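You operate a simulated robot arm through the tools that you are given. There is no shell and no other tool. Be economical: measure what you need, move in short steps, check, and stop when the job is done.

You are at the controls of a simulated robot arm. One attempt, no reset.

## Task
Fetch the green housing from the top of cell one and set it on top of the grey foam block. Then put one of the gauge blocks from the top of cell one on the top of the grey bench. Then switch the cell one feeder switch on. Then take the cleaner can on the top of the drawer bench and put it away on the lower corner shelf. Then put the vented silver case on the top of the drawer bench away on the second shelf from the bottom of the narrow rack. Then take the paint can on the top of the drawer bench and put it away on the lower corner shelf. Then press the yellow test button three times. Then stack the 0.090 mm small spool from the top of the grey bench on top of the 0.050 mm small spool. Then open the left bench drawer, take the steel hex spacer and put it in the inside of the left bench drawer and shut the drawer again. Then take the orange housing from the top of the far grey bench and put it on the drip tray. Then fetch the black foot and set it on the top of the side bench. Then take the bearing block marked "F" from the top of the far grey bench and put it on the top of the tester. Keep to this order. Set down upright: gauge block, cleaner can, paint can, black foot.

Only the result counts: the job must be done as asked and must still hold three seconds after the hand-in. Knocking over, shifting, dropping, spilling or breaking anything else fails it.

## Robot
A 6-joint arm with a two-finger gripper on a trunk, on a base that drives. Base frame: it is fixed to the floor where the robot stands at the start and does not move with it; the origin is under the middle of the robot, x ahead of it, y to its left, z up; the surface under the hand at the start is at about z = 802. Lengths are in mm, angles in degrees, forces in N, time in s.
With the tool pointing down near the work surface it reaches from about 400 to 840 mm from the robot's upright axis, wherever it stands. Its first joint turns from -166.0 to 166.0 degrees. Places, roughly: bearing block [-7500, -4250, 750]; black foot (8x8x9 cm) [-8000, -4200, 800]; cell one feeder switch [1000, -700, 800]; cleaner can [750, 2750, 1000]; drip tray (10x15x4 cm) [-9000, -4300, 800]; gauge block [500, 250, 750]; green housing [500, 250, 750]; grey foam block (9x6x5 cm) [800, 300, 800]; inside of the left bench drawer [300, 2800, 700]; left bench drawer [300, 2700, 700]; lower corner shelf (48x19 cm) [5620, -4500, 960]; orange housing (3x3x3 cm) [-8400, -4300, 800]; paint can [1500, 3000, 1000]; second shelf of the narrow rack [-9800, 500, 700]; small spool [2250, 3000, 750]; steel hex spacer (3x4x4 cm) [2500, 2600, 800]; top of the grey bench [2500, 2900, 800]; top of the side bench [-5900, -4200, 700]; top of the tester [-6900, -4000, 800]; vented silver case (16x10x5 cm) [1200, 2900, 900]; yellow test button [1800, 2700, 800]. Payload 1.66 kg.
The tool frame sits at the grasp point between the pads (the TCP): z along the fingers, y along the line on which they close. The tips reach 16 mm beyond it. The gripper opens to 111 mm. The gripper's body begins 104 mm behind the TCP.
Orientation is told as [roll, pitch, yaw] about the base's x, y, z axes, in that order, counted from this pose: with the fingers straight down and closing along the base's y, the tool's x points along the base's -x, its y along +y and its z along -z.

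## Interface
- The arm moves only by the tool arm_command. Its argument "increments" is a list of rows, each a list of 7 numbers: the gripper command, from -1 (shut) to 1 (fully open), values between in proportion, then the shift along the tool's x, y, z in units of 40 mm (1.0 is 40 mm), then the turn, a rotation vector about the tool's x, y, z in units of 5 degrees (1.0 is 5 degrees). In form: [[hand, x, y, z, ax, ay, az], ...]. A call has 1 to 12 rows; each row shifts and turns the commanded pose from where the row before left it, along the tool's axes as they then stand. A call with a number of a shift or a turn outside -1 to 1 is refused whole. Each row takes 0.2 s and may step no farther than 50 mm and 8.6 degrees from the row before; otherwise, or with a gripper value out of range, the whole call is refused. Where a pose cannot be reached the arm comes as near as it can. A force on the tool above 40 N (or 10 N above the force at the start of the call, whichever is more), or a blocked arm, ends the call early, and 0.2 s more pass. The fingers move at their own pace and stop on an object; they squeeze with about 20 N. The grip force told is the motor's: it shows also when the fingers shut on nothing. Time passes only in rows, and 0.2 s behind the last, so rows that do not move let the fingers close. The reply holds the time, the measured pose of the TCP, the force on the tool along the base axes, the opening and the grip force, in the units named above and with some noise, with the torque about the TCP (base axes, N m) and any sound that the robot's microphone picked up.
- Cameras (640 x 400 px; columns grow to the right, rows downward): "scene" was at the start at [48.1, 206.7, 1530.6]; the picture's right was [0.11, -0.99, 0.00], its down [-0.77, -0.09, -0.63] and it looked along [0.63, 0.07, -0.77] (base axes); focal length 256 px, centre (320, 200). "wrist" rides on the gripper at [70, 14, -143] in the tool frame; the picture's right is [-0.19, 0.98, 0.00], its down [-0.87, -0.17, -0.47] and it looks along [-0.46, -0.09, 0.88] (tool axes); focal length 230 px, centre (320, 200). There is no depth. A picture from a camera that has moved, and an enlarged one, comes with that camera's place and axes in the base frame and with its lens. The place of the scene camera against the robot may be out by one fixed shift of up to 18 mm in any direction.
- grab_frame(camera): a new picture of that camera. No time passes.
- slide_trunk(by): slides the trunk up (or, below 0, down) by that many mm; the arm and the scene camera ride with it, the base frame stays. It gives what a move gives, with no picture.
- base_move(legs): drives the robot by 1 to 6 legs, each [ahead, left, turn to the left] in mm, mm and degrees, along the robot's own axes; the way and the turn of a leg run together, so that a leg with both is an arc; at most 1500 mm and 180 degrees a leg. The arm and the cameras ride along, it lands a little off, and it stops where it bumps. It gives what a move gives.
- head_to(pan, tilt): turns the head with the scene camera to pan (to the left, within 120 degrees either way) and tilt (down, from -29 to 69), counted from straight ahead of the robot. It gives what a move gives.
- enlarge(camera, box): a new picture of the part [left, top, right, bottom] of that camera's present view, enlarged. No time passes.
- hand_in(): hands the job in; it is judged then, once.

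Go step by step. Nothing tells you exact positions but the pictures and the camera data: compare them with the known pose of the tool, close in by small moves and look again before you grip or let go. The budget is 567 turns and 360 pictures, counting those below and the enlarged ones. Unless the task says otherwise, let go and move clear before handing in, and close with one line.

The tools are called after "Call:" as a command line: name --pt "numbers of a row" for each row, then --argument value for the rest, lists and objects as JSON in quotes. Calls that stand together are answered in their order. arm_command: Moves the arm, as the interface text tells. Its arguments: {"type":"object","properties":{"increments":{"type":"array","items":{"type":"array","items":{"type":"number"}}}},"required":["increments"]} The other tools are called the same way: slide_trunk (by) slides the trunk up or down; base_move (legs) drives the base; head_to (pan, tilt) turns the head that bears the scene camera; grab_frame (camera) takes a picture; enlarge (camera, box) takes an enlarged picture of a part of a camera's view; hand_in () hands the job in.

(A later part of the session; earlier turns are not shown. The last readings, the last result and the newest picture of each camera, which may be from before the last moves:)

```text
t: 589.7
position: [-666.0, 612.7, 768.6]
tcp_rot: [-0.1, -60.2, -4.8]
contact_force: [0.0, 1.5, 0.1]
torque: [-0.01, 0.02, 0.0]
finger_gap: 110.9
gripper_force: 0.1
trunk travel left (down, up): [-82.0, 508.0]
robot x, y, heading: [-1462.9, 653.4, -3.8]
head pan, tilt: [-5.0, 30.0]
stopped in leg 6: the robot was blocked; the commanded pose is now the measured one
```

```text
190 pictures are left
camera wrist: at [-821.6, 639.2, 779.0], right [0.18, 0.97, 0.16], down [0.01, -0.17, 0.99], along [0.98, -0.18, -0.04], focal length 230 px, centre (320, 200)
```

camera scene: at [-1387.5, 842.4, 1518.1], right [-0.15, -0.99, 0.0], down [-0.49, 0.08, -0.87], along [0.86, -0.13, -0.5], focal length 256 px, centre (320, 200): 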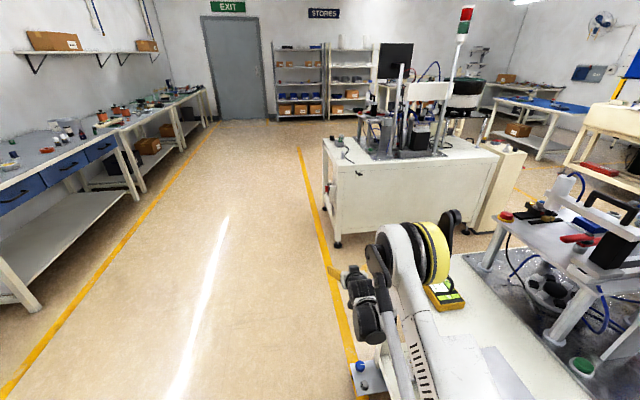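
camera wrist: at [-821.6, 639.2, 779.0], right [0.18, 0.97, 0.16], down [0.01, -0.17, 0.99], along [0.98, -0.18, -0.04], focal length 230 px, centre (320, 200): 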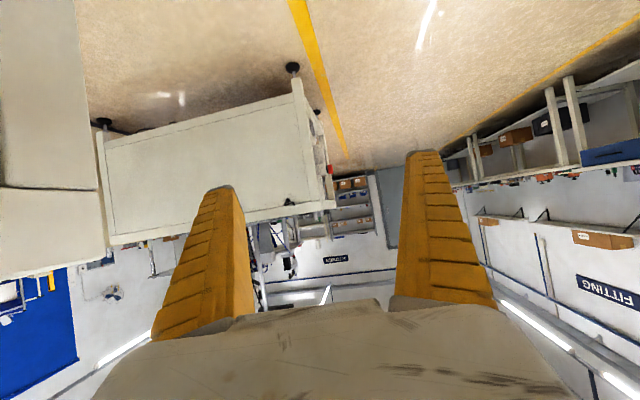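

Call:
enlarge --camera "scene" --box '[330, 220, 640, 400]'

Call:
base_move --legs '[[0, 450, 0], [0, 0, 3.8]]'

Call:
head_to --pan -60 --tilt 30

Call:
grab_frame --camera "scene"

```text
2.06 times, centred on (485, 310) of scene
camera zoom: at [-1387.5, 842.4, 1518.1], right [-0.15, -0.99, 0.0], down [-0.49, 0.08, -0.87], along [0.86, -0.13, -0.5], focal length 529 px, centre (-21, -27)
```

zoom: 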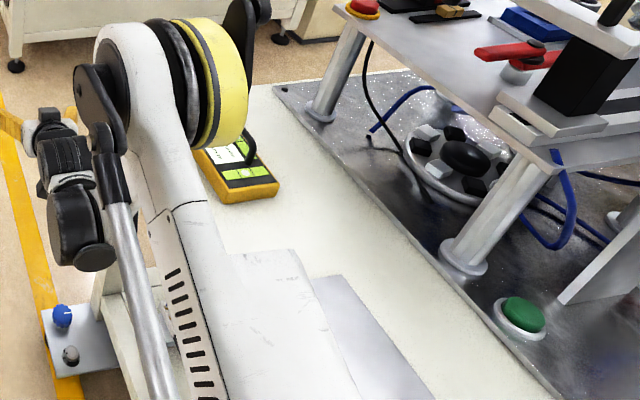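

```text
t: 592.9
position: [-633.0, 1108.9, 767.2]
tcp_rot: [0.0, -60.1, -1.5]
contact_force: [-0.7, 0.3, 0.7]
torque: [0.03, -0.01, 0.03]
finger_gap: 110.9
gripper_force: 0.1
trunk travel left (down, up): [-82.0, 508.0]
robot x, y, heading: [-1432.8, 1109.3, -0.6]
head pan, tilt: [-5.0, 30.0]
```

```text
t: 594.1
position: [-632.3, 1108.6, 769.2]
tcp_rot: [0.1, -60.0, -1.5]
contact_force: [-0.1, -0.6, -0.6]
torque: [-0.02, 0.01, 0.0]
finger_gap: 111.2
gripper_force: 0.1
trunk travel left (down, up): [-82.0, 508.0]
robot x, y, heading: [-1431.4, 1110.2, 0.0]
head pan, tilt: [-60.0, 30.0]
```

```text
188 pictures are left
camera scene: at [-1411.6, 1226.4, 1518.0], right [-0.87, -0.49, 0.0], down [-0.25, 0.43, -0.87], along [0.43, -0.75, -0.5], focal length 256 px, centre (320, 200)
```

scene: 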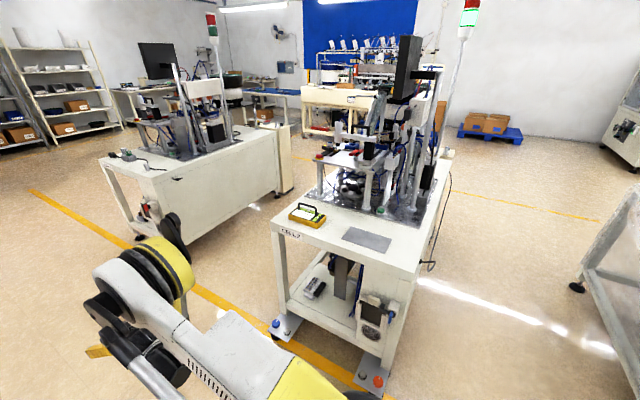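

Call:
slide_trunk --by 230

Call:
base_move --legs '[[1450, 150, 0], [1450, 150, 0], [300, 100, 0], [0, 0, 90]]'

Call:
head_to --pan 10 --tilt 30

Call:
grab_frame --camera "scene"

```text
t: 596.5
position: [-632.3, 1108.9, 998.2]
tcp_rot: [0.0, -60.1, -1.5]
contact_force: [0.5, -0.1, 0.1]
torque: [0.02, 0.01, -0.02]
finger_gap: 110.8
gripper_force: 0.1
trunk travel left (down, up): [-312.0, 278.0]
robot x, y, heading: [-1431.1, 1109.9, -0.5]
head pan, tilt: [-60.0, 30.0]
```

```text
t: 616.3
position: [1871.0, 2241.6, 997.6]
tcp_rot: [-0.1, -60.1, 84.9]
contact_force: [0.2, -0.1, -0.7]
torque: [-0.01, 0.0, -0.05]
finger_gap: 110.6
gripper_force: 0.0
trunk travel left (down, up): [-312.0, 278.0]
robot x, y, heading: [1820.7, 1445.6, 86.0]
head pan, tilt: [-60.0, 30.0]
```

```text
t: 617.7
position: [1869.0, 2242.5, 997.9]
tcp_rot: [0.0, -60.1, 84.9]
contact_force: [-0.6, -0.3, -0.6]
torque: [0.03, 0.0, 0.0]
finger_gap: 110.9
gripper_force: 0.1
trunk travel left (down, up): [-312.0, 278.0]
robot x, y, heading: [1822.5, 1445.5, 86.2]
head pan, tilt: [10.0, 30.0]
```

```text
187 pictures are left
camera scene: at [1614.2, 1537.5, 1748.0], right [0.99, 0.1, 0.0], down [0.05, -0.5, -0.87], along [-0.09, 0.86, -0.5], focal length 256 px, centre (320, 200)
```

scene: 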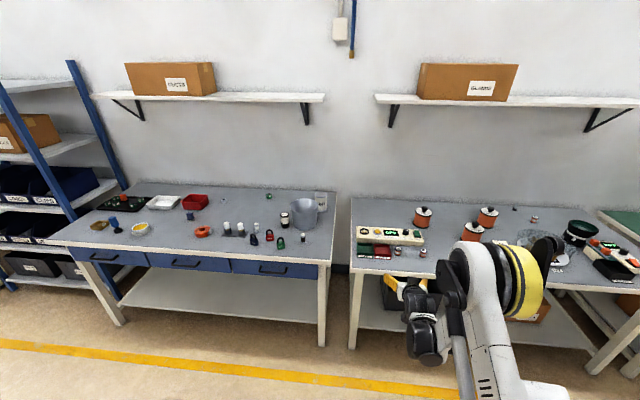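

Call:
enlarge --camera "scene" --box '[200, 170, 440, 290]'

```text
2.67 times, centred on (320, 230) of scene
camera zoom: at [1614.2, 1537.5, 1748.0], right [0.99, 0.1, 0.0], down [0.05, -0.5, -0.87], along [-0.09, 0.86, -0.5], focal length 683 px, centre (320, 120)
```

zoom: 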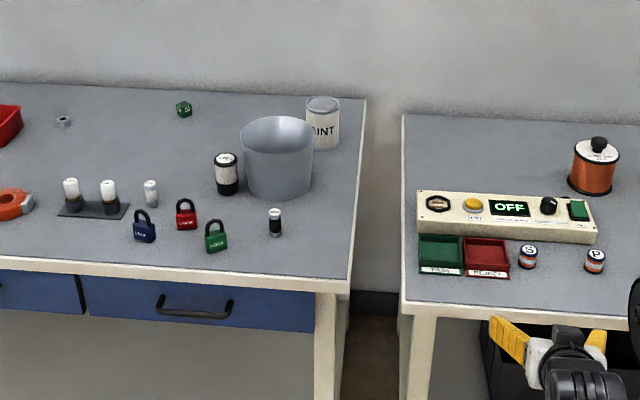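

Call:
base_move --legs '[[0, 0, 4], [640, 40, 0]]'

Call:
arm_command --pt "1 0 0.6 0 -0.866 0 -0.5" --pt "1 0 0.6 0 -0.866 0 -0.5" --pt "1 0 0.6 0 -0.866 0 -0.5" --pt "1 0 0.6 0 -0.866 0 -0.5" --pt "1 0 0.6 0 -0.866 0 -0.5" --pt "1 0 0.6 0 -0.866 0 -0.5" --pt "1 0 0.6 0 -0.866 0 -0.5" --pt "1 0 0.6 0 -0.866 0 -0.5"

Call:
grab_frame --camera "wrist"

Call:
grab_frame --camera "scene"

```text
t: 621.7
position: [1779.9, 2874.7, 998.6]
tcp_rot: [0.1, -60.1, 88.6]
contact_force: [-0.3, 0.1, 0.0]
torque: [0.01, 0.01, 0.01]
finger_gap: 111.1
gripper_force: 0.1
trunk travel left (down, up): [-312.0, 278.0]
robot x, y, heading: [1784.5, 2073.6, 89.9]
head pan, tilt: [10.0, 30.0]
```

```text
t: 623.5
position: [1600.1, 2819.9, 998.0]
tcp_rot: [-0.2, -60.1, 128.8]
contact_force: [0.7, -0.3, -0.3]
torque: [-0.02, -0.02, -0.02]
finger_gap: 110.8
gripper_force: 0.1
trunk travel left (down, up): [-312.0, 278.0]
robot x, y, heading: [1785.8, 2078.0, 89.6]
head pan, tilt: [10.0, 30.0]
```

```text
185 pictures are left
camera wrist: at [1689.0, 2688.7, 1008.8], right [-0.83, -0.54, 0.16], down [0.12, 0.12, 0.99], along [-0.55, 0.83, -0.04], focal length 230 px, centre (320, 200)
```

wrist: 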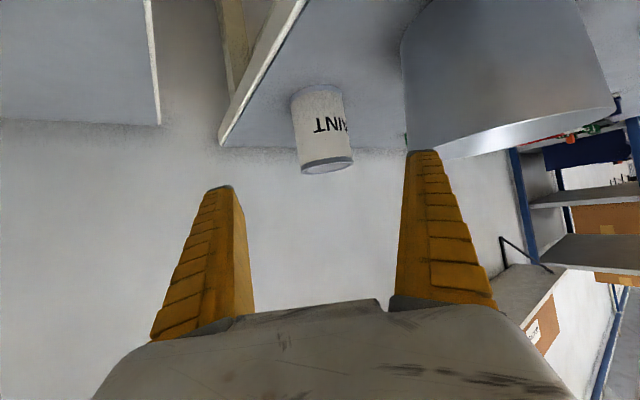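

```text
184 pictures are left
camera scene: at [1570.8, 2155.0, 1748.0], right [0.99, 0.17, 0.0], down [0.08, -0.49, -0.87], along [-0.15, 0.85, -0.5], focal length 256 px, centre (320, 200)
```

scene: 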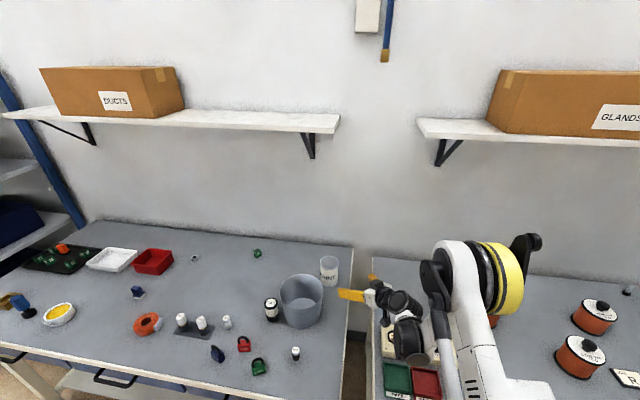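

Call:
slide_trunk --by -106

Call:
grab_frame --camera "wrist"

```text
t: 624.9
position: [1599.6, 2820.3, 891.5]
tcp_rot: [-0.2, -60.0, 128.8]
contact_force: [-0.1, -0.6, 0.5]
torque: [-0.02, 0.02, 0.01]
finger_gap: 110.9
gripper_force: 0.0
trunk travel left (down, up): [-206.0, 384.0]
robot x, y, heading: [1786.4, 2080.0, 89.9]
head pan, tilt: [10.0, 30.0]
```

```text
183 pictures are left
camera wrist: at [1689.2, 2688.8, 903.0], right [-0.83, -0.54, 0.16], down [0.12, 0.12, 0.99], along [-0.55, 0.83, -0.04], focal length 230 px, centre (320, 200)
```

wrist: 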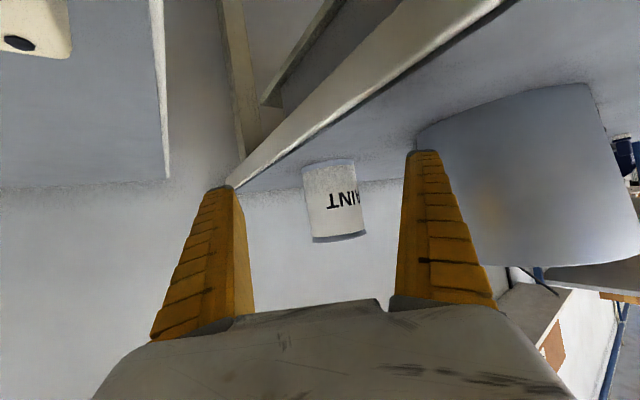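

Call:
arm_command --pt "1 -0.375 0 0.6495 0 0 0" --pt "1 -0.375 0 0.6495 0 0 0" --pt "1 -0.375 0 0.6495 0 0 0" --pt "1 -0.25 0 0.433 0 0 0"

Call:
grab_frame --camera "wrist"

Call:
grab_frame --camera "scene"

```text
t: 625.9
position: [1530.9, 2907.0, 892.7]
tcp_rot: [-0.3, -60.0, 128.7]
contact_force: [0.2, -0.5, 0.5]
torque: [-0.01, 0.0, 0.0]
finger_gap: 110.9
gripper_force: 0.1
trunk travel left (down, up): [-206.0, 384.0]
robot x, y, heading: [1781.6, 2076.5, 90.0]
head pan, tilt: [10.0, 30.0]
```

```text
182 pictures are left
camera wrist: at [1620.0, 2775.2, 902.7], right [-0.83, -0.54, 0.16], down [0.12, 0.12, 0.99], along [-0.55, 0.83, -0.04], focal length 230 px, centre (320, 200)
```

wrist: 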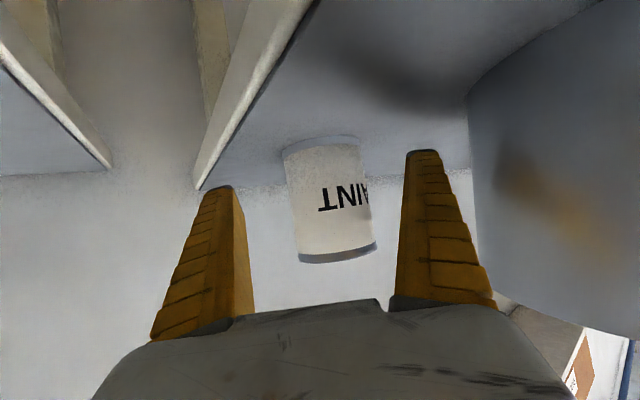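

```text
181 pictures are left
camera scene: at [1570.7, 2155.2, 1642.0], right [0.99, 0.17, 0.0], down [0.08, -0.49, -0.87], along [-0.15, 0.85, -0.5], focal length 256 px, centre (320, 200)
```

scene: 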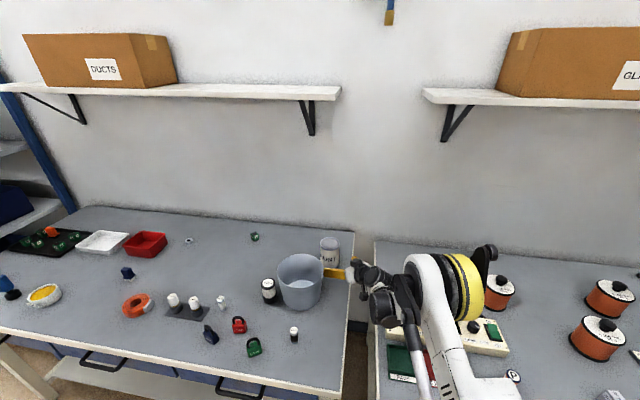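

Call:
arm_command --pt "1 -0.4125 0 0.7145 0 0 0" --pt "1 -0.4 0 0.69 0 0 0"

Call:
grab_frame --camera "wrist"

```text
t: 626.5
position: [1491.1, 2957.9, 892.1]
tcp_rot: [-0.2, -60.1, 128.8]
contact_force: [0.1, -0.6, 0.0]
torque: [0.0, -0.03, 0.0]
finger_gap: 111.0
gripper_force: 0.1
trunk travel left (down, up): [-206.0, 384.0]
robot x, y, heading: [1780.0, 2076.2, 89.6]
head pan, tilt: [10.0, 30.0]
```

```text
180 pictures are left
camera wrist: at [1580.0, 2825.9, 902.2], right [-0.83, -0.54, 0.16], down [0.12, 0.12, 0.99], along [-0.55, 0.83, -0.04], focal length 230 px, centre (320, 200)
```

wrist: 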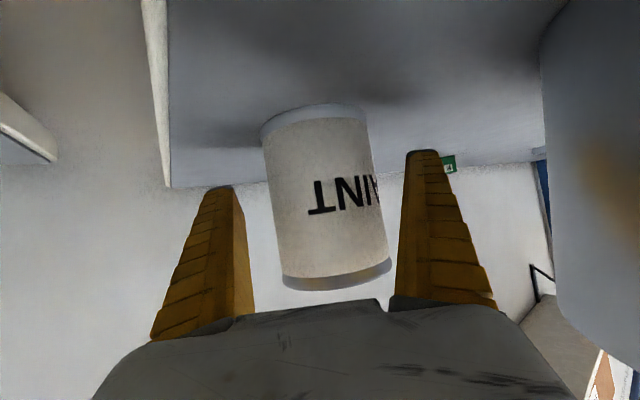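

Call:
arm_command --pt "-1 0 0.05 0 0 0 0" --pt "-1 0 0 0 0 0 0" --pt "-1 0 0 0 0 0 0" --pt "-1 0 0 0 0 0 0"

Call:
slide_trunk --by 15

Call:
grab_frame --camera "wrist"

```text
t: 627.5
position: [1490.7, 2956.3, 891.9]
tcp_rot: [-0.2, -60.1, 128.7]
contact_force: [2.3, 1.7, 3.9]
torque: [-0.18, -0.09, 0.06]
finger_gap: 73.4
gripper_force: 19.7
trunk travel left (down, up): [-206.0, 384.0]
robot x, y, heading: [1783.5, 2079.3, 89.7]
head pan, tilt: [10.0, 30.0]
```

```text
t: 628.1
position: [1490.5, 2958.0, 906.0]
tcp_rot: [-0.2, -60.1, 128.7]
contact_force: [-0.2, 0.3, -5.1]
torque: [-0.08, -0.06, 0.01]
finger_gap: 72.6
gripper_force: 20.1
trunk travel left (down, up): [-221.0, 369.0]
robot x, y, heading: [1782.9, 2082.1, 89.6]
head pan, tilt: [10.0, 30.0]
```

```text
179 pictures are left
camera wrist: at [1578.7, 2824.7, 917.1], right [-0.83, -0.54, 0.16], down [0.12, 0.12, 0.99], along [-0.55, 0.83, -0.04], focal length 230 px, centre (320, 200)
```

wrist: 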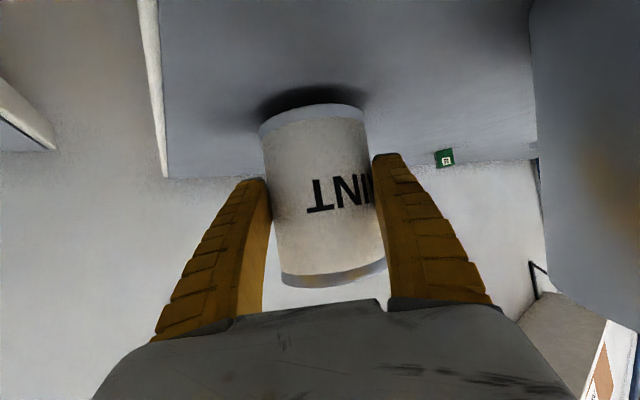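

Call:
slide_trunk --by 180

Call:
base_move --legs '[[-600, 0, 0]]'

Call:
arm_command --pt "-1 0.2 -0.4 -0.35 0.866 0 0.5" --pt "-1 0.2 -0.6 -0.35 0.866 0 0.5" --pt "-1 0.2 -0.6 -0.35 0.866 0 0.5" --pt "-1 0.2 -0.6 -0.35 0.866 0 0.5" --pt "-1 0 -0.6 0 0.866 0 0.5" --pt "-1 0 -0.6 0 0.866 0 0.5" --pt "-1 0 -0.6 0 0.866 0 0.5" --pt "-1 0 -0.6 0 0.8 0 0.46"

Call:
grab_frame --camera "wrist"

```text
t: 630.1
position: [1490.1, 2957.9, 1086.2]
tcp_rot: [-0.1, -60.1, 128.7]
contact_force: [0.0, -0.2, -5.0]
torque: [-0.06, -0.03, 0.03]
finger_gap: 72.4
gripper_force: 20.3
trunk travel left (down, up): [-401.0, 189.0]
robot x, y, heading: [1785.7, 2077.3, 89.7]
head pan, tilt: [10.0, 30.0]
```

```text
t: 633.5
position: [1488.0, 2348.8, 1085.9]
tcp_rot: [-0.3, -60.1, 128.6]
contact_force: [0.4, -0.1, -4.4]
torque: [-0.08, -0.07, -0.02]
finger_gap: 72.1
gripper_force: 20.5
trunk travel left (down, up): [-401.0, 189.0]
robot x, y, heading: [1779.8, 1469.9, 89.5]
head pan, tilt: [10.0, 30.0]
```

```text
t: 635.4
position: [1691.9, 2354.1, 1085.7]
tcp_rot: [-0.1, -60.1, 88.7]
contact_force: [0.2, -0.2, -4.6]
torque: [-0.14, 0.03, 0.04]
finger_gap: 72.1
gripper_force: 20.1
trunk travel left (down, up): [-401.0, 189.0]
robot x, y, heading: [1784.6, 1468.2, 89.4]
head pan, tilt: [10.0, 30.0]
```

```text
178 pictures are left
camera wrist: at [1675.4, 2196.4, 1097.4], right [-0.98, 0.12, 0.16], down [0.17, 0.02, 0.99], along [0.11, 0.99, -0.04], focal length 230 px, centre (320, 200)
```

wrist: 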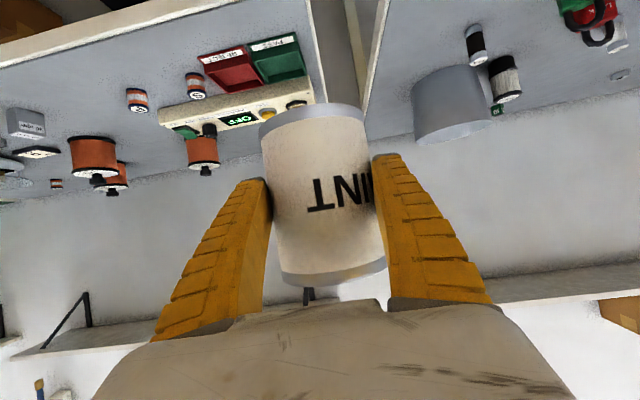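

The grip on the paint can is too near the fingertips for a long drive, so I'll set it on the free spot of the grey bench and regrip it deeper.

Call:
arm_command --pt "-1 0.2 -0.5 -0.346 0 0 0" --pt "-1 0.3 -0.6 -0.52 0 0 0" --pt "-1 0.3 -0.6 -0.52 0 0 0" --pt "-1 0.28 -0.6 -0.48 0 0 0"

Call:
base_move --legs '[[0, -410, 0.6], [350, 0, 0]]'

Call:
grab_frame --camera "wrist"

```text
t: 636.4
position: [1780.6, 2264.3, 1086.7]
tcp_rot: [0.0, -60.1, 88.8]
contact_force: [0.6, -0.3, -4.6]
torque: [-0.09, 0.02, 0.03]
finger_gap: 72.3
gripper_force: 20.1
trunk travel left (down, up): [-401.0, 189.0]
robot x, y, heading: [1783.9, 1467.4, 89.4]
head pan, tilt: [10.0, 30.0]
```

```text
t: 640.8
position: [2191.6, 2611.6, 1086.0]
tcp_rot: [-0.1, -60.2, 89.2]
contact_force: [-0.8, 0.1, -4.8]
torque: [-0.08, 0.0, 0.0]
finger_gap: 71.9
gripper_force: 19.7
trunk travel left (down, up): [-401.0, 189.0]
robot x, y, heading: [2195.6, 1814.1, 89.7]
head pan, tilt: [10.0, 30.0]
```

```text
177 pictures are left
camera wrist: at [2175.9, 2452.9, 1097.2], right [-0.98, 0.11, 0.16], down [0.17, 0.02, 0.99], along [0.1, 0.99, -0.04], focal length 230 px, centre (320, 200)
```

wrist: 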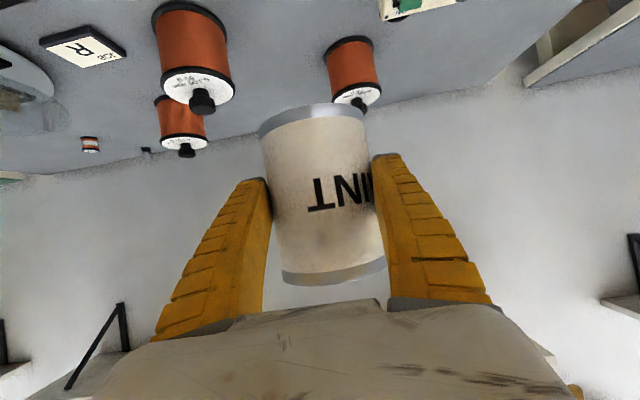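

Call:
slide_trunk --by -220

Call:
slide_trunk --by -9

Call:
grab_frame --camera "wrist"

```text
t: 643.1
position: [2192.7, 2611.0, 866.6]
tcp_rot: [-0.1, -60.0, 89.2]
contact_force: [0.2, -0.7, -5.3]
torque: [-0.1, 0.01, -0.06]
finger_gap: 71.6
gripper_force: 20.2
trunk travel left (down, up): [-181.0, 409.0]
robot x, y, heading: [2197.5, 1813.3, 90.0]
head pan, tilt: [10.0, 30.0]
```

```text
t: 643.7
position: [2191.6, 2610.5, 858.3]
tcp_rot: [-0.1, -60.1, 89.2]
contact_force: [-0.7, 0.3, -4.2]
torque: [-0.11, -0.03, 0.01]
finger_gap: 71.7
gripper_force: 19.7
trunk travel left (down, up): [-172.0, 418.0]
robot x, y, heading: [2193.1, 1809.2, 90.0]
head pan, tilt: [10.0, 30.0]
```

```text
176 pictures are left
camera wrist: at [2176.0, 2452.1, 868.7], right [-0.98, 0.11, 0.16], down [0.17, 0.02, 0.99], along [0.1, 0.99, -0.04], focal length 230 px, centre (320, 200)
```

wrist: 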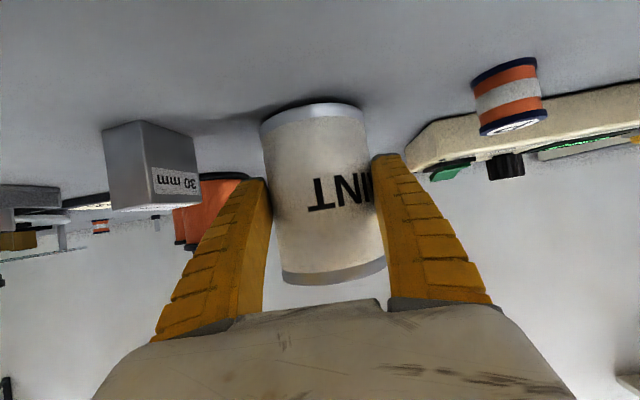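

Call:
slide_trunk --by -4

Call:
slide_trunk --by -3

```text
t: 644.2
position: [2189.9, 2610.2, 853.9]
tcp_rot: [-0.1, -60.0, 89.2]
contact_force: [-0.7, 0.3, -3.8]
torque: [-0.08, -0.02, 0.04]
finger_gap: 72.0
gripper_force: 19.9
trunk travel left (down, up): [-168.0, 422.0]
robot x, y, heading: [2196.6, 1813.2, 89.9]
head pan, tilt: [10.0, 30.0]
```

```text
t: 644.7
position: [2190.8, 2609.2, 852.5]
tcp_rot: [-0.1, -60.2, 89.2]
contact_force: [0.4, -0.2, 11.8]
torque: [0.21, -0.02, 0.09]
finger_gap: 72.6
gripper_force: 20.3
trunk travel left (down, up): [-165.0, 425.0]
robot x, y, heading: [2192.0, 1814.4, 89.8]
head pan, tilt: [10.0, 30.0]
```

Call:
arm_command --pt "0.7 0 0 0 0 0 0" --pt "0.7 0 0 0 0 0 0" --pt "0.7 -0.2 0 0.35 0 0 0" --pt "0.7 -0.1 0 0.17 0 0 0" --pt "-1 0 0 0 0 0 0" --pt "-1 0 0 0 0 0 0" --pt "-1 0 0 0 0 0 0"

Call:
grab_frame --camera "wrist"

```text
t: 646.3
position: [2191.9, 2635.4, 850.8]
tcp_rot: [0.0, -60.1, 89.2]
contact_force: [0.5, 0.3, 0.5]
torque: [0.04, -0.07, 0.0]
finger_gap: 81.7
gripper_force: 19.9
trunk travel left (down, up): [-165.0, 425.0]
robot x, y, heading: [2195.5, 1809.7, 90.1]
head pan, tilt: [10.0, 30.0]
```

```text
175 pictures are left
camera wrist: at [2176.7, 2476.8, 861.1], right [-0.98, 0.11, 0.16], down [0.17, 0.02, 0.99], along [0.1, 0.99, -0.04], focal length 230 px, centre (320, 200)
```

wrist: 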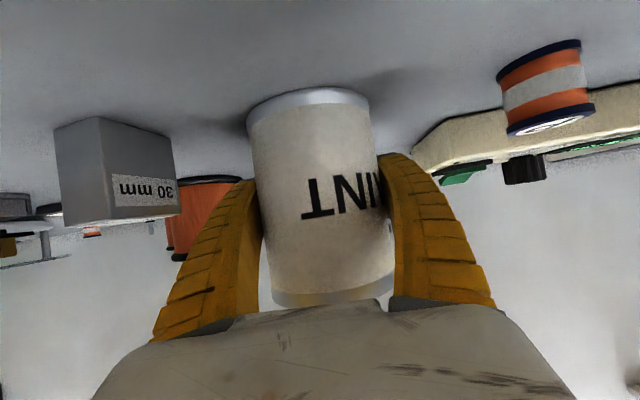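

Call:
slide_trunk --by 20

Call:
slide_trunk --by 230

Call:
base_move --legs '[[-350, 0, 0], [0, 0, 180], [0, 1100, 0], [0, 1050, 0]]'

Call:
grab_frame --camera "wrist"

```text
t: 647.0
position: [2191.7, 2636.1, 871.5]
tcp_rot: [-0.1, -60.1, 89.2]
contact_force: [0.7, -0.4, -5.1]
torque: [0.01, 0.01, 0.04]
finger_gap: 82.0
gripper_force: 20.1
trunk travel left (down, up): [-185.0, 405.0]
robot x, y, heading: [2198.4, 1810.6, 90.2]
head pan, tilt: [10.0, 30.0]
```

```text
t: 649.4
position: [2192.4, 2635.9, 1100.6]
tcp_rot: [0.0, -60.1, 89.3]
contact_force: [-0.5, -0.6, -5.6]
torque: [0.02, 0.01, -0.02]
finger_gap: 82.0
gripper_force: 20.1
trunk travel left (down, up): [-415.0, 175.0]
robot x, y, heading: [2195.5, 1813.8, 90.0]
head pan, tilt: [10.0, 30.0]
```

```text
t: 669.2
position: [4317.2, 572.1, 1099.6]
tcp_rot: [0.0, -60.1, -92.4]
contact_force: [0.0, 0.2, -5.1]
torque: [0.01, 0.01, -0.01]
finger_gap: 81.4
gripper_force: 19.7
trunk travel left (down, up): [-415.0, 175.0]
robot x, y, heading: [4331.2, 1397.3, -91.6]
head pan, tilt: [10.0, 30.0]
```

```text
174 pictures are left
camera wrist: at [4338.0, 729.9, 1111.1], right [0.98, -0.14, 0.16], down [-0.17, -0.02, 0.99], along [-0.13, -0.99, -0.04], focal length 230 px, centre (320, 200)
```

wrist: 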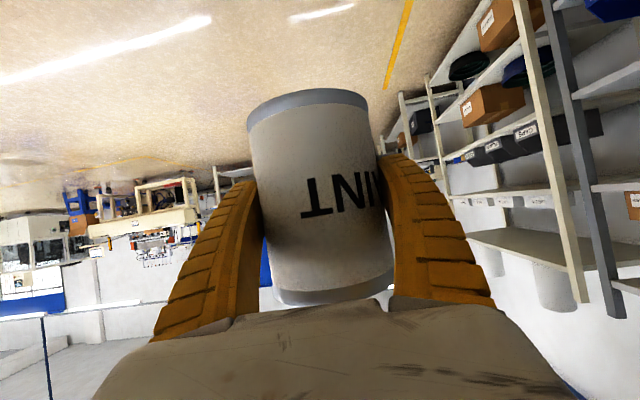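

Call:
base_move --legs '[[0, 0, 1.6], [1400, -60, 0], [1400, -60, 0], [1400, -40, 0], [0, 0, 90], [0, -1350, 0]]'

Call:
head_to --pan -12 --tilt 25

Call:
grab_frame --camera "scene"

Call:
grab_frame --camera "wrist"

```text
t: 699.7
position: [4984.4, -4147.8, 1100.8]
tcp_rot: [0.0, -60.1, -2.3]
contact_force: [-0.2, -0.6, -5.1]
torque: [-0.02, -0.02, 0.0]
finger_gap: 81.4
gripper_force: 20.3
trunk travel left (down, up): [-415.0, 175.0]
robot x, y, heading: [4160.2, -4131.6, -2.0]
head pan, tilt: [10.0, 30.0]
```

```text
t: 700.6
position: [4984.1, -4148.2, 1101.6]
tcp_rot: [-0.1, -60.2, -2.2]
contact_force: [0.2, 0.6, -5.3]
torque: [-0.02, -0.02, 0.04]
finger_gap: 81.2
gripper_force: 19.9
trunk travel left (down, up): [-415.0, 175.0]
robot x, y, heading: [4162.1, -4126.5, -1.6]
head pan, tilt: [-12.0, 25.0]
```

```text
173 pictures are left
camera scene: at [4228.1, -3953.8, 1859.0], right [-0.23, -0.97, 0.0], down [-0.41, 0.1, -0.91], along [0.88, -0.21, -0.42], focal length 256 px, centre (320, 200)
```

scene: 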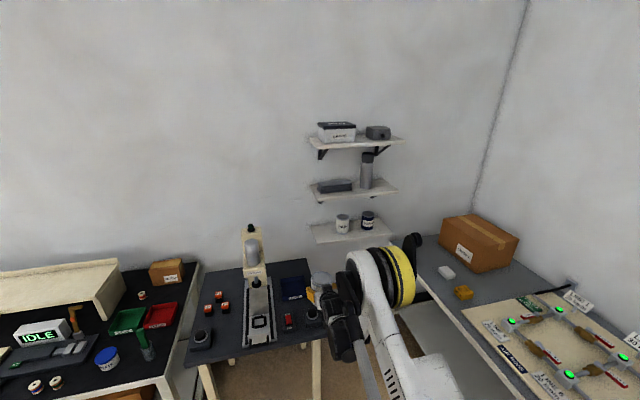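

```text
172 pictures are left
camera wrist: at [4826.6, -4127.7, 1111.1], right [0.13, 0.98, 0.16], down [0.02, -0.17, 0.99], along [0.99, -0.13, -0.04], focal length 230 px, centre (320, 200)
```

wrist: 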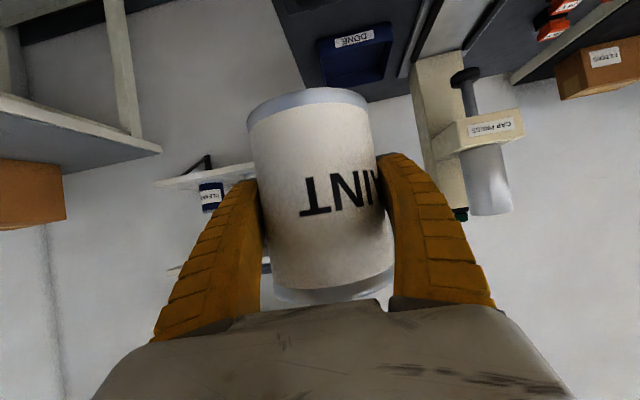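

Call:
enlarge --camera "scene" --box '[295, 110, 425, 260]'

```text
2.67 times, centred on (360, 185) of scene
camera zoom: at [4228.1, -3953.8, 1859.0], right [-0.23, -0.97, 0.0], down [-0.41, 0.1, -0.91], along [0.88, -0.21, -0.42], focal length 683 px, centre (213, 240)
```

zoom: 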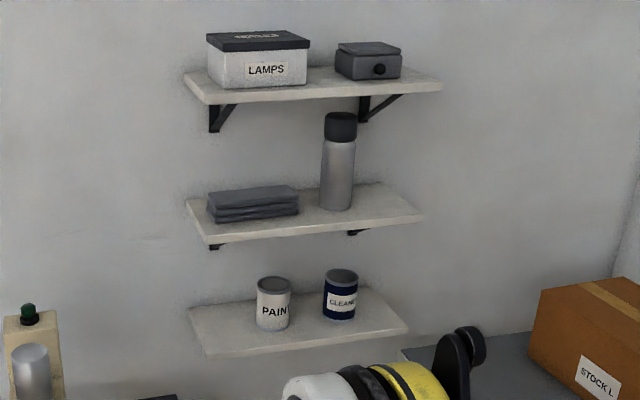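

Call:
base_move --legs '[[0, 0, 1.8], [380, 0, 0], [0, -165, 0]]'

Call:
grab_frame --camera "wrist"

Call:
grab_frame --camera "scene"

```text
t: 704.3
position: [5353.1, -4288.5, 1100.4]
tcp_rot: [0.0, -60.1, -0.8]
contact_force: [0.1, -0.1, -4.9]
torque: [0.08, -0.02, 0.08]
finger_gap: 81.1
gripper_force: 20.3
trunk travel left (down, up): [-415.0, 175.0]
robot x, y, heading: [4529.1, -4293.0, -0.3]
head pan, tilt: [-12.0, 25.0]
```

```text
170 pictures are left
camera wrist: at [5196.2, -4272.7, 1111.2], right [0.11, 0.98, 0.17], down [0.02, -0.17, 0.99], along [0.99, -0.1, -0.04], focal length 230 px, centre (320, 200)
```

wrist: 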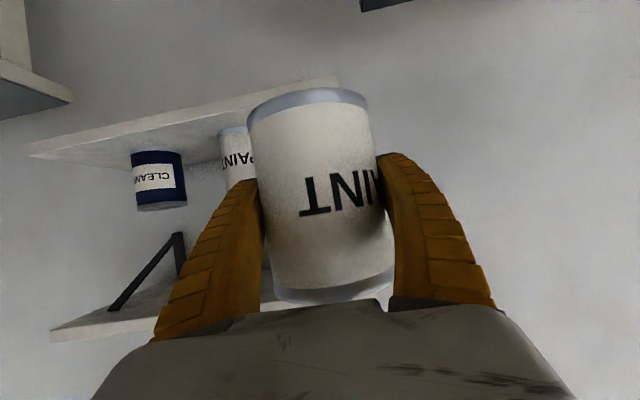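

```text
169 pictures are left
camera scene: at [4593.5, -4115.4, 1859.1], right [-0.21, -0.98, 0.0], down [-0.41, 0.09, -0.91], along [0.89, -0.19, -0.42], focal length 256 px, centre (320, 200)
```

scene: 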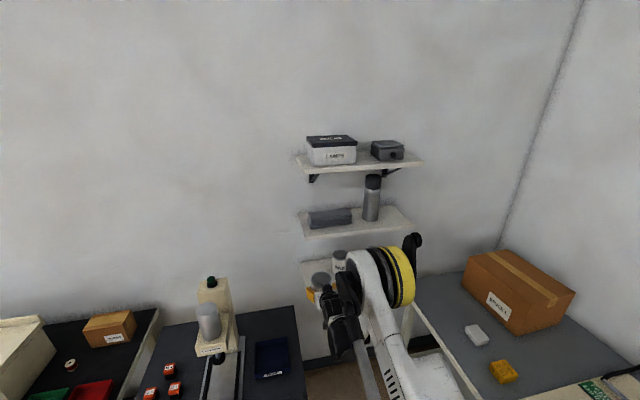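

Call:
base_move --legs '[[140, -15, 0]]'

Call:
grab_frame --camera "wrist"

```text
t: 705.7
position: [5494.2, -4302.0, 1100.1]
tcp_rot: [0.0, -60.0, -0.7]
contact_force: [1.3, 0.2, -5.8]
torque: [-0.01, -0.02, 0.01]
finger_gap: 81.1
gripper_force: 20.5
trunk travel left (down, up): [-415.0, 175.0]
robot x, y, heading: [4670.1, -4302.1, 0.3]
head pan, tilt: [-12.0, 25.0]
```

```text
168 pictures are left
camera wrist: at [5337.2, -4286.0, 1110.3], right [0.11, 0.98, 0.16], down [0.02, -0.17, 0.99], along [0.99, -0.1, -0.04], focal length 230 px, centre (320, 200)
```

wrist: 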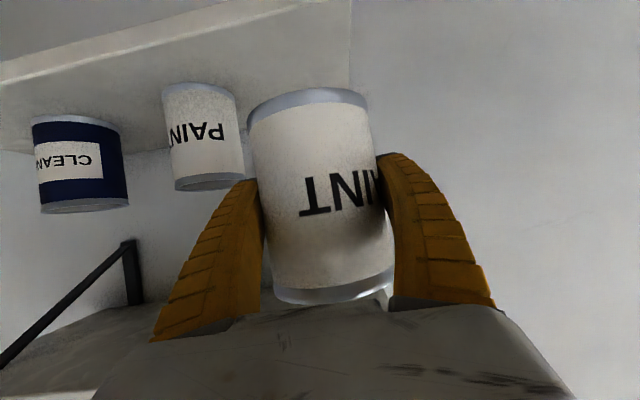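

Call:
arm_command --pt "-1 -0.3 -0.1 0.52 0 0 0" --pt "-1 -0.35 -0.1 0.606 0 0 0" --pt "-1 -0.35 0 0.606 0 0 0" --pt "-1 -0.25 0 0.433 0 0 0"

Call:
slide_trunk --by -85

Call:
grab_frame --camera "wrist"

Call:
enlarge --camera "scene" --box '[280, 200, 460, 330]'

```text
t: 706.7
position: [5595.5, -4309.7, 1100.1]
tcp_rot: [0.0, -60.0, -0.6]
contact_force: [-0.9, -0.3, -5.0]
torque: [0.05, 0.0, -0.02]
finger_gap: 81.1
gripper_force: 20.5
trunk travel left (down, up): [-415.0, 175.0]
robot x, y, heading: [4669.3, -4307.2, 0.2]
head pan, tilt: [-12.0, 25.0]
```

```text
t: 707.9
position: [5594.2, -4309.7, 1015.4]
tcp_rot: [-0.2, -60.2, -0.6]
contact_force: [-0.7, 0.2, -5.1]
torque: [0.01, -0.05, 0.03]
finger_gap: 81.2
gripper_force: 19.8
trunk travel left (down, up): [-330.0, 260.0]
robot x, y, heading: [4673.5, -4306.9, 0.2]
head pan, tilt: [-12.0, 25.0]
```

```text
167 pictures are left
camera wrist: at [5437.0, -4295.5, 1026.3], right [0.11, 0.98, 0.16], down [0.02, -0.17, 0.99], along [0.99, -0.1, -0.04], focal length 230 px, centre (320, 200)
```

wrist: 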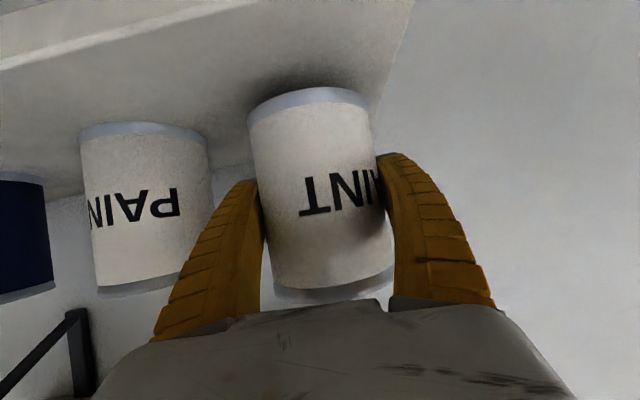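

```text
3.08 times, centred on (370, 265) of scene
camera zoom: at [4733.0, -4128.8, 1774.1], right [-0.21, -0.98, 0.0], down [-0.41, 0.09, -0.91], along [0.89, -0.19, -0.42], focal length 788 px, centre (166, 0)
```

zoom: 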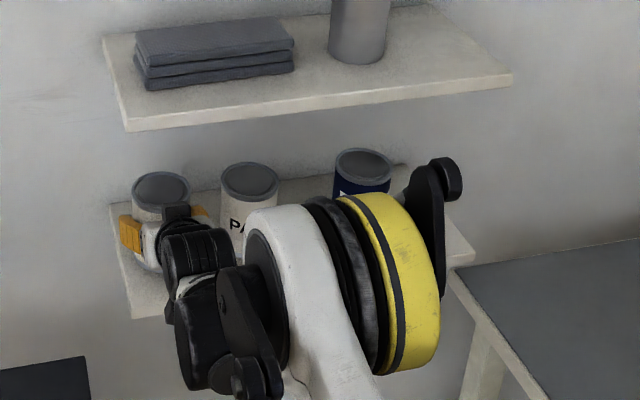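

Call:
slide_trunk --by -11

Call:
slide_trunk --by -4

```text
t: 708.5
position: [5595.3, -4310.9, 1004.4]
tcp_rot: [-0.1, -60.1, -0.6]
contact_force: [-0.7, -0.1, -5.5]
torque: [0.0, -0.02, -0.02]
finger_gap: 81.0
gripper_force: 20.4
trunk travel left (down, up): [-319.0, 271.0]
robot x, y, heading: [4669.4, -4308.1, 0.1]
head pan, tilt: [-12.0, 25.0]
```

```text
t: 709.0
position: [5594.6, -4311.3, 1002.8]
tcp_rot: [0.0, -60.3, -0.7]
contact_force: [3.9, -0.8, 9.5]
torque: [0.42, -0.27, -0.16]
finger_gap: 81.3
gripper_force: 20.5
trunk travel left (down, up): [-315.0, 275.0]
robot x, y, heading: [4672.2, -4309.5, -0.1]
head pan, tilt: [-12.0, 25.0]
```

Call:
arm_command --pt "0.7 0 0 0 0 0 0" --pt "0.7 0 0 0 0 0 0" --pt "0.7 0 0 0 0 0 0"

Call:
grab_frame --camera "wrist"

```text
t: 709.8
position: [5594.2, -4310.6, 1000.7]
tcp_rot: [-0.1, -60.1, -0.6]
contact_force: [-0.2, 0.1, 0.4]
torque: [0.01, -0.01, 0.03]
finger_gap: 95.1
gripper_force: 0.3
trunk travel left (down, up): [-315.0, 275.0]
robot x, y, heading: [4668.7, -4307.5, -0.1]
head pan, tilt: [-12.0, 25.0]
```

```text
165 pictures are left
camera wrist: at [5436.7, -4295.5, 1011.4], right [0.11, 0.98, 0.16], down [0.02, -0.17, 0.99], along [0.99, -0.1, -0.04], focal length 230 px, centre (320, 200)
```

wrist: 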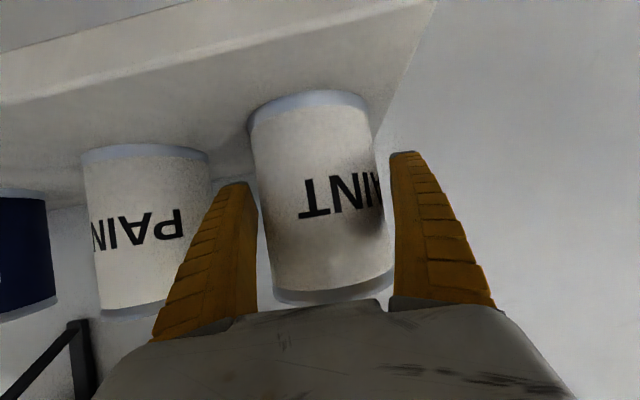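

Call:
arm_command --pt "0.7 0.2 0 -0.35 0 0 0" --pt "0.7 0.35 0 -0.606 0 0 0" --pt "0.7 0.45 0 -0.78 0 0 0" --pt "0.7 0.45 0 -0.78 0 0 0" --pt "0.7 0.45 0 -0.78 0 0 0" --pt "0.7 0.45 0 -0.78 0 0 0"

Call:
grab_frame --camera "wrist"

```text
t: 711.2
position: [5438.1, -4308.5, 1009.5]
tcp_rot: [-0.1, -60.0, -0.7]
contact_force: [0.4, -0.2, -1.2]
torque: [0.0, 0.01, 0.03]
finger_gap: 95.1
gripper_force: 0.3
out of reach, approached as far as the arm can: row 6
trunk travel left (down, up): [-315.0, 275.0]
robot x, y, heading: [4668.7, -4308.8, 0.2]
head pan, tilt: [-12.0, 25.0]
```

```text
164 pictures are left
camera wrist: at [5280.1, -4293.1, 1019.8], right [0.11, 0.98, 0.16], down [0.02, -0.17, 0.99], along [0.99, -0.1, -0.04], focal length 230 px, centre (320, 200)
```

wrist: 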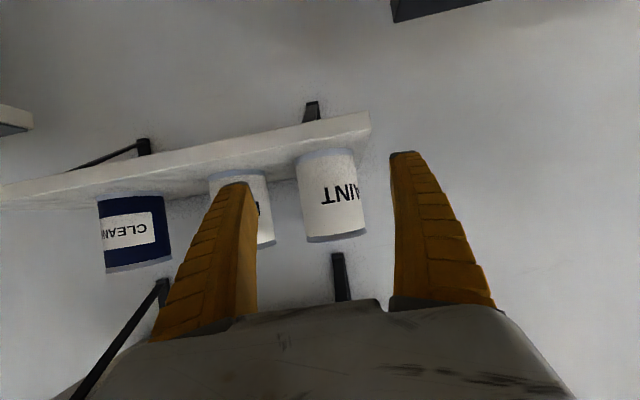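

Paint can is on the shelf too. Next the yellow test button on the grey bench's tester.

Call:
base_move --legs '[[-450, 0, 0], [0, 0, 90], [1450, 0, 0], [1450, 0, 0], [1450, 0, 0], [1400, 0, 0]]'

Call:
arm_command --pt "0 0 0 0 0 1 0" --pt "0 0 0 0 0 1 0" --pt "0 0 0 0 0 1 0" --pt "0 0 0 0 0 1 0" --pt "0 0 0 0 0 1 0" --pt "0 0 0 0 0 1 0" --pt "0 0 0 0 0 1 0" --pt "0 0 0 0 0 1 0" --pt "0 0 0 0 0 1 0" --pt "0 0 0 0 0 1 0" --pt "0 0 0 0 0 1 0" --pt "0 0 0 0 0 1 0"

```text
t: 744.8
position: [4145.0, 2231.8, 1008.6]
tcp_rot: [-0.1, -59.9, 89.5]
contact_force: [-0.2, -0.4, 0.3]
torque: [-0.03, 0.01, 0.0]
finger_gap: 95.1
gripper_force: 0.1
trunk travel left (down, up): [-315.0, 275.0]
robot x, y, heading: [4146.4, 1462.0, 90.4]
head pan, tilt: [-12.0, 25.0]
```

```text
t: 747.4
position: [4146.2, 2231.6, 1009.5]
tcp_rot: [-0.1, 0.0, 89.5]
contact_force: [0.2, -0.4, -0.7]
torque: [-0.01, -0.04, 0.01]
finger_gap: 57.7
gripper_force: 1.5
trunk travel left (down, up): [-315.0, 275.0]
robot x, y, heading: [4144.5, 1461.4, 90.0]
head pan, tilt: [-12.0, 25.0]
```

Call:
arm_command --pt "-1 0.5 0 -0.9 0 0 0" --pt "-1 0.5 0 -0.9 0 0 0" --pt "-1 0.5 0 -0.9 0 0 0" --pt "-1 0.5 0 -0.9 0 0 0"

Call:
slide_trunk --by -150

Call:
base_move --legs '[[0, 1150, 0], [0, 1150, 0], [580, 0, 0]]'

Call:
head_to --pan 0 --tilt 40

Call:
grab_frame --camera "scene"

Call:
grab_frame --camera "wrist"

```text
t: 748.4
position: [4142.2, 2145.7, 1151.0]
tcp_rot: [0.0, -0.1, 89.5]
contact_force: [-0.6, -0.4, 0.2]
torque: [0.06, 0.01, 0.01]
finger_gap: 0.1
gripper_force: 20.2
trunk travel left (down, up): [-315.0, 275.0]
robot x, y, heading: [4143.2, 1463.8, 90.2]
head pan, tilt: [-12.0, 25.0]
```

```text
t: 750.2
position: [4142.6, 2148.2, 1002.1]
tcp_rot: [0.0, -0.1, 89.4]
contact_force: [0.2, -0.4, -0.4]
torque: [-0.02, 0.02, 0.03]
finger_gap: 0.0
gripper_force: 20.2
trunk travel left (down, up): [-165.0, 425.0]
robot x, y, heading: [4147.5, 1462.2, 90.1]
head pan, tilt: [-12.0, 25.0]
```

```text
t: 764.3
position: [1852.8, 2697.3, 1000.3]
tcp_rot: [-0.1, 0.0, 89.4]
contact_force: [0.6, 1.1, -1.1]
torque: [-0.01, 0.01, 0.01]
finger_gap: 0.0
gripper_force: 20.4
trunk travel left (down, up): [-165.0, 425.0]
robot x, y, heading: [1853.2, 2013.3, 90.1]
head pan, tilt: [-12.0, 25.0]
```

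```text
t: 765.1
position: [1852.9, 2699.1, 1000.7]
tcp_rot: [0.0, -0.1, 89.4]
contact_force: [-0.3, -0.1, 0.3]
torque: [-0.01, 0.03, 0.0]
finger_gap: 0.0
gripper_force: 20.4
trunk travel left (down, up): [-165.0, 425.0]
robot x, y, heading: [1856.1, 2013.1, 90.2]
head pan, tilt: [0.0, 40.0]
```

```text
163 pictures are left
camera scene: at [1657.5, 2085.5, 1585.8], right [1.0, 0.0, 0.0], down [0.0, -0.64, -0.77], along [0.0, 0.77, -0.64], focal length 256 px, centre (320, 200)
```

scene: 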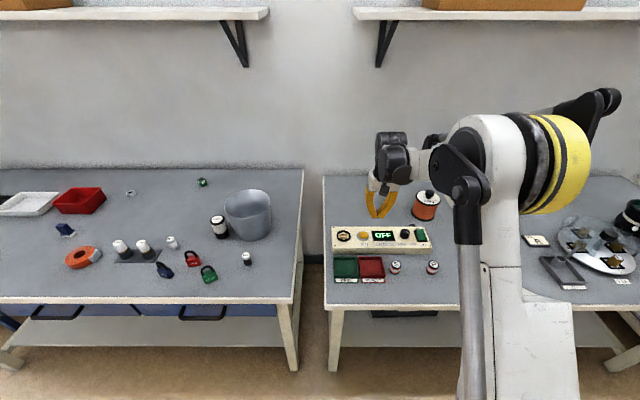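

```text
162 pictures are left
camera wrist: at [1839.0, 2628.4, 1143.7], right [-0.98, 0.2, 0.0], down [0.18, 0.86, 0.47], along [0.09, 0.46, -0.88], focal length 230 px, centre (320, 200)
```

wrist: 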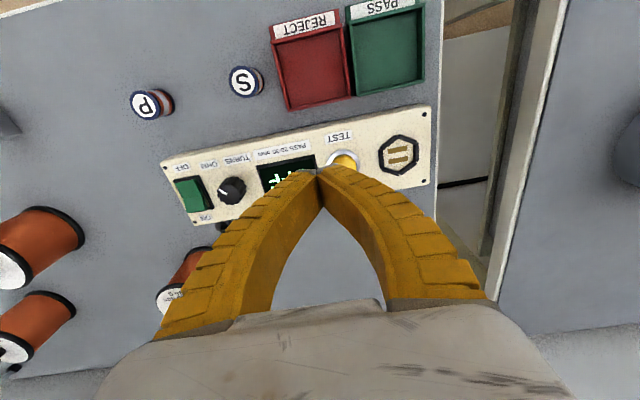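

Call:
arm_command --pt "-1 -0.875 0.3 0 0 0 0" --pt "-1 0 0.35 0.6 0 0 0" --pt "-1 0 0 0.9 0 0 0" --pt "-1 0 0 0.9 0 0 0"

Call:
grab_frame --camera "wrist"

Call:
enlarge --camera "scene" --box '[310, 160, 450, 290]'

```text
t: 766.1
position: [1825.9, 2732.1, 904.3]
tcp_rot: [0.0, 0.0, 89.4]
contact_force: [-0.2, -0.3, 0.7]
torque: [-0.01, -0.01, 0.0]
finger_gap: 0.3
gripper_force: 20.2
trunk travel left (down, up): [-165.0, 425.0]
robot x, y, heading: [1856.9, 2013.0, 90.1]
head pan, tilt: [0.0, 40.0]
```

```text
161 pictures are left
camera wrist: at [1813.3, 2663.9, 1047.6], right [-0.98, 0.2, 0.0], down [0.18, 0.86, 0.47], along [0.09, 0.46, -0.88], focal length 230 px, centre (320, 200)
```

wrist: 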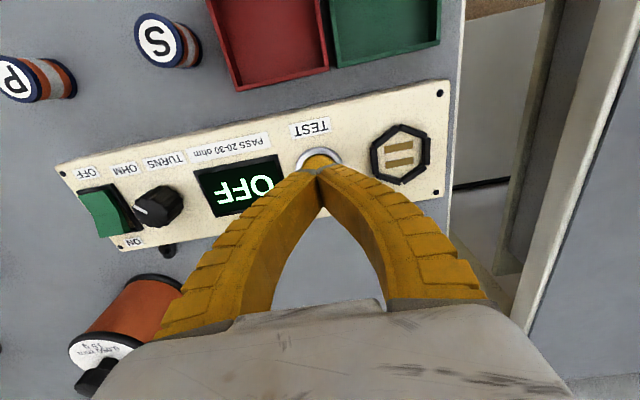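

```text
3.08 times, centred on (380, 225) of scene
camera zoom: at [1657.5, 2086.1, 1585.6], right [1.0, 0.0, 0.0], down [0.0, -0.64, -0.77], along [0.0, 0.77, -0.64], focal length 788 px, centre (135, 123)
```

zoom: 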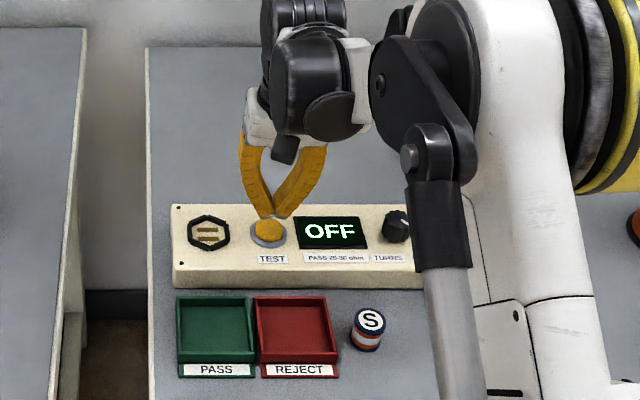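

Call:
arm_command --pt "-1 0.08 0 0.5 0 0 0" --pt "-1 0 0 0.2 0 0 0" --pt "-1 0 0 0.1 0 0 0" --pt "-1 0 0 0.1 0 0 0"

Call:
arm_command --pt "-1 0 0 0.08 0 0 0" --pt "-1 0 0 0.08 0 0 0"

```text
t: 767.1
position: [1825.9, 2730.8, 867.9]
tcp_rot: [0.0, 0.0, 89.4]
contact_force: [-0.9, 0.6, 0.3]
torque: [-0.03, -0.03, -0.05]
finger_gap: 0.1
gripper_force: 20.4
trunk travel left (down, up): [-165.0, 425.0]
robot x, y, heading: [1855.6, 2011.7, 90.1]
head pan, tilt: [0.0, 40.0]
```

```text
t: 767.7
position: [1826.0, 2731.4, 861.5]
tcp_rot: [0.0, -0.1, 89.4]
contact_force: [-0.2, 0.3, 2.3]
torque: [0.02, -0.03, -0.03]
finger_gap: 6.1
gripper_force: 28.2
trunk travel left (down, up): [-165.0, 425.0]
robot x, y, heading: [1854.2, 2015.4, 90.0]
head pan, tilt: [0.0, 40.0]
heard: click
```

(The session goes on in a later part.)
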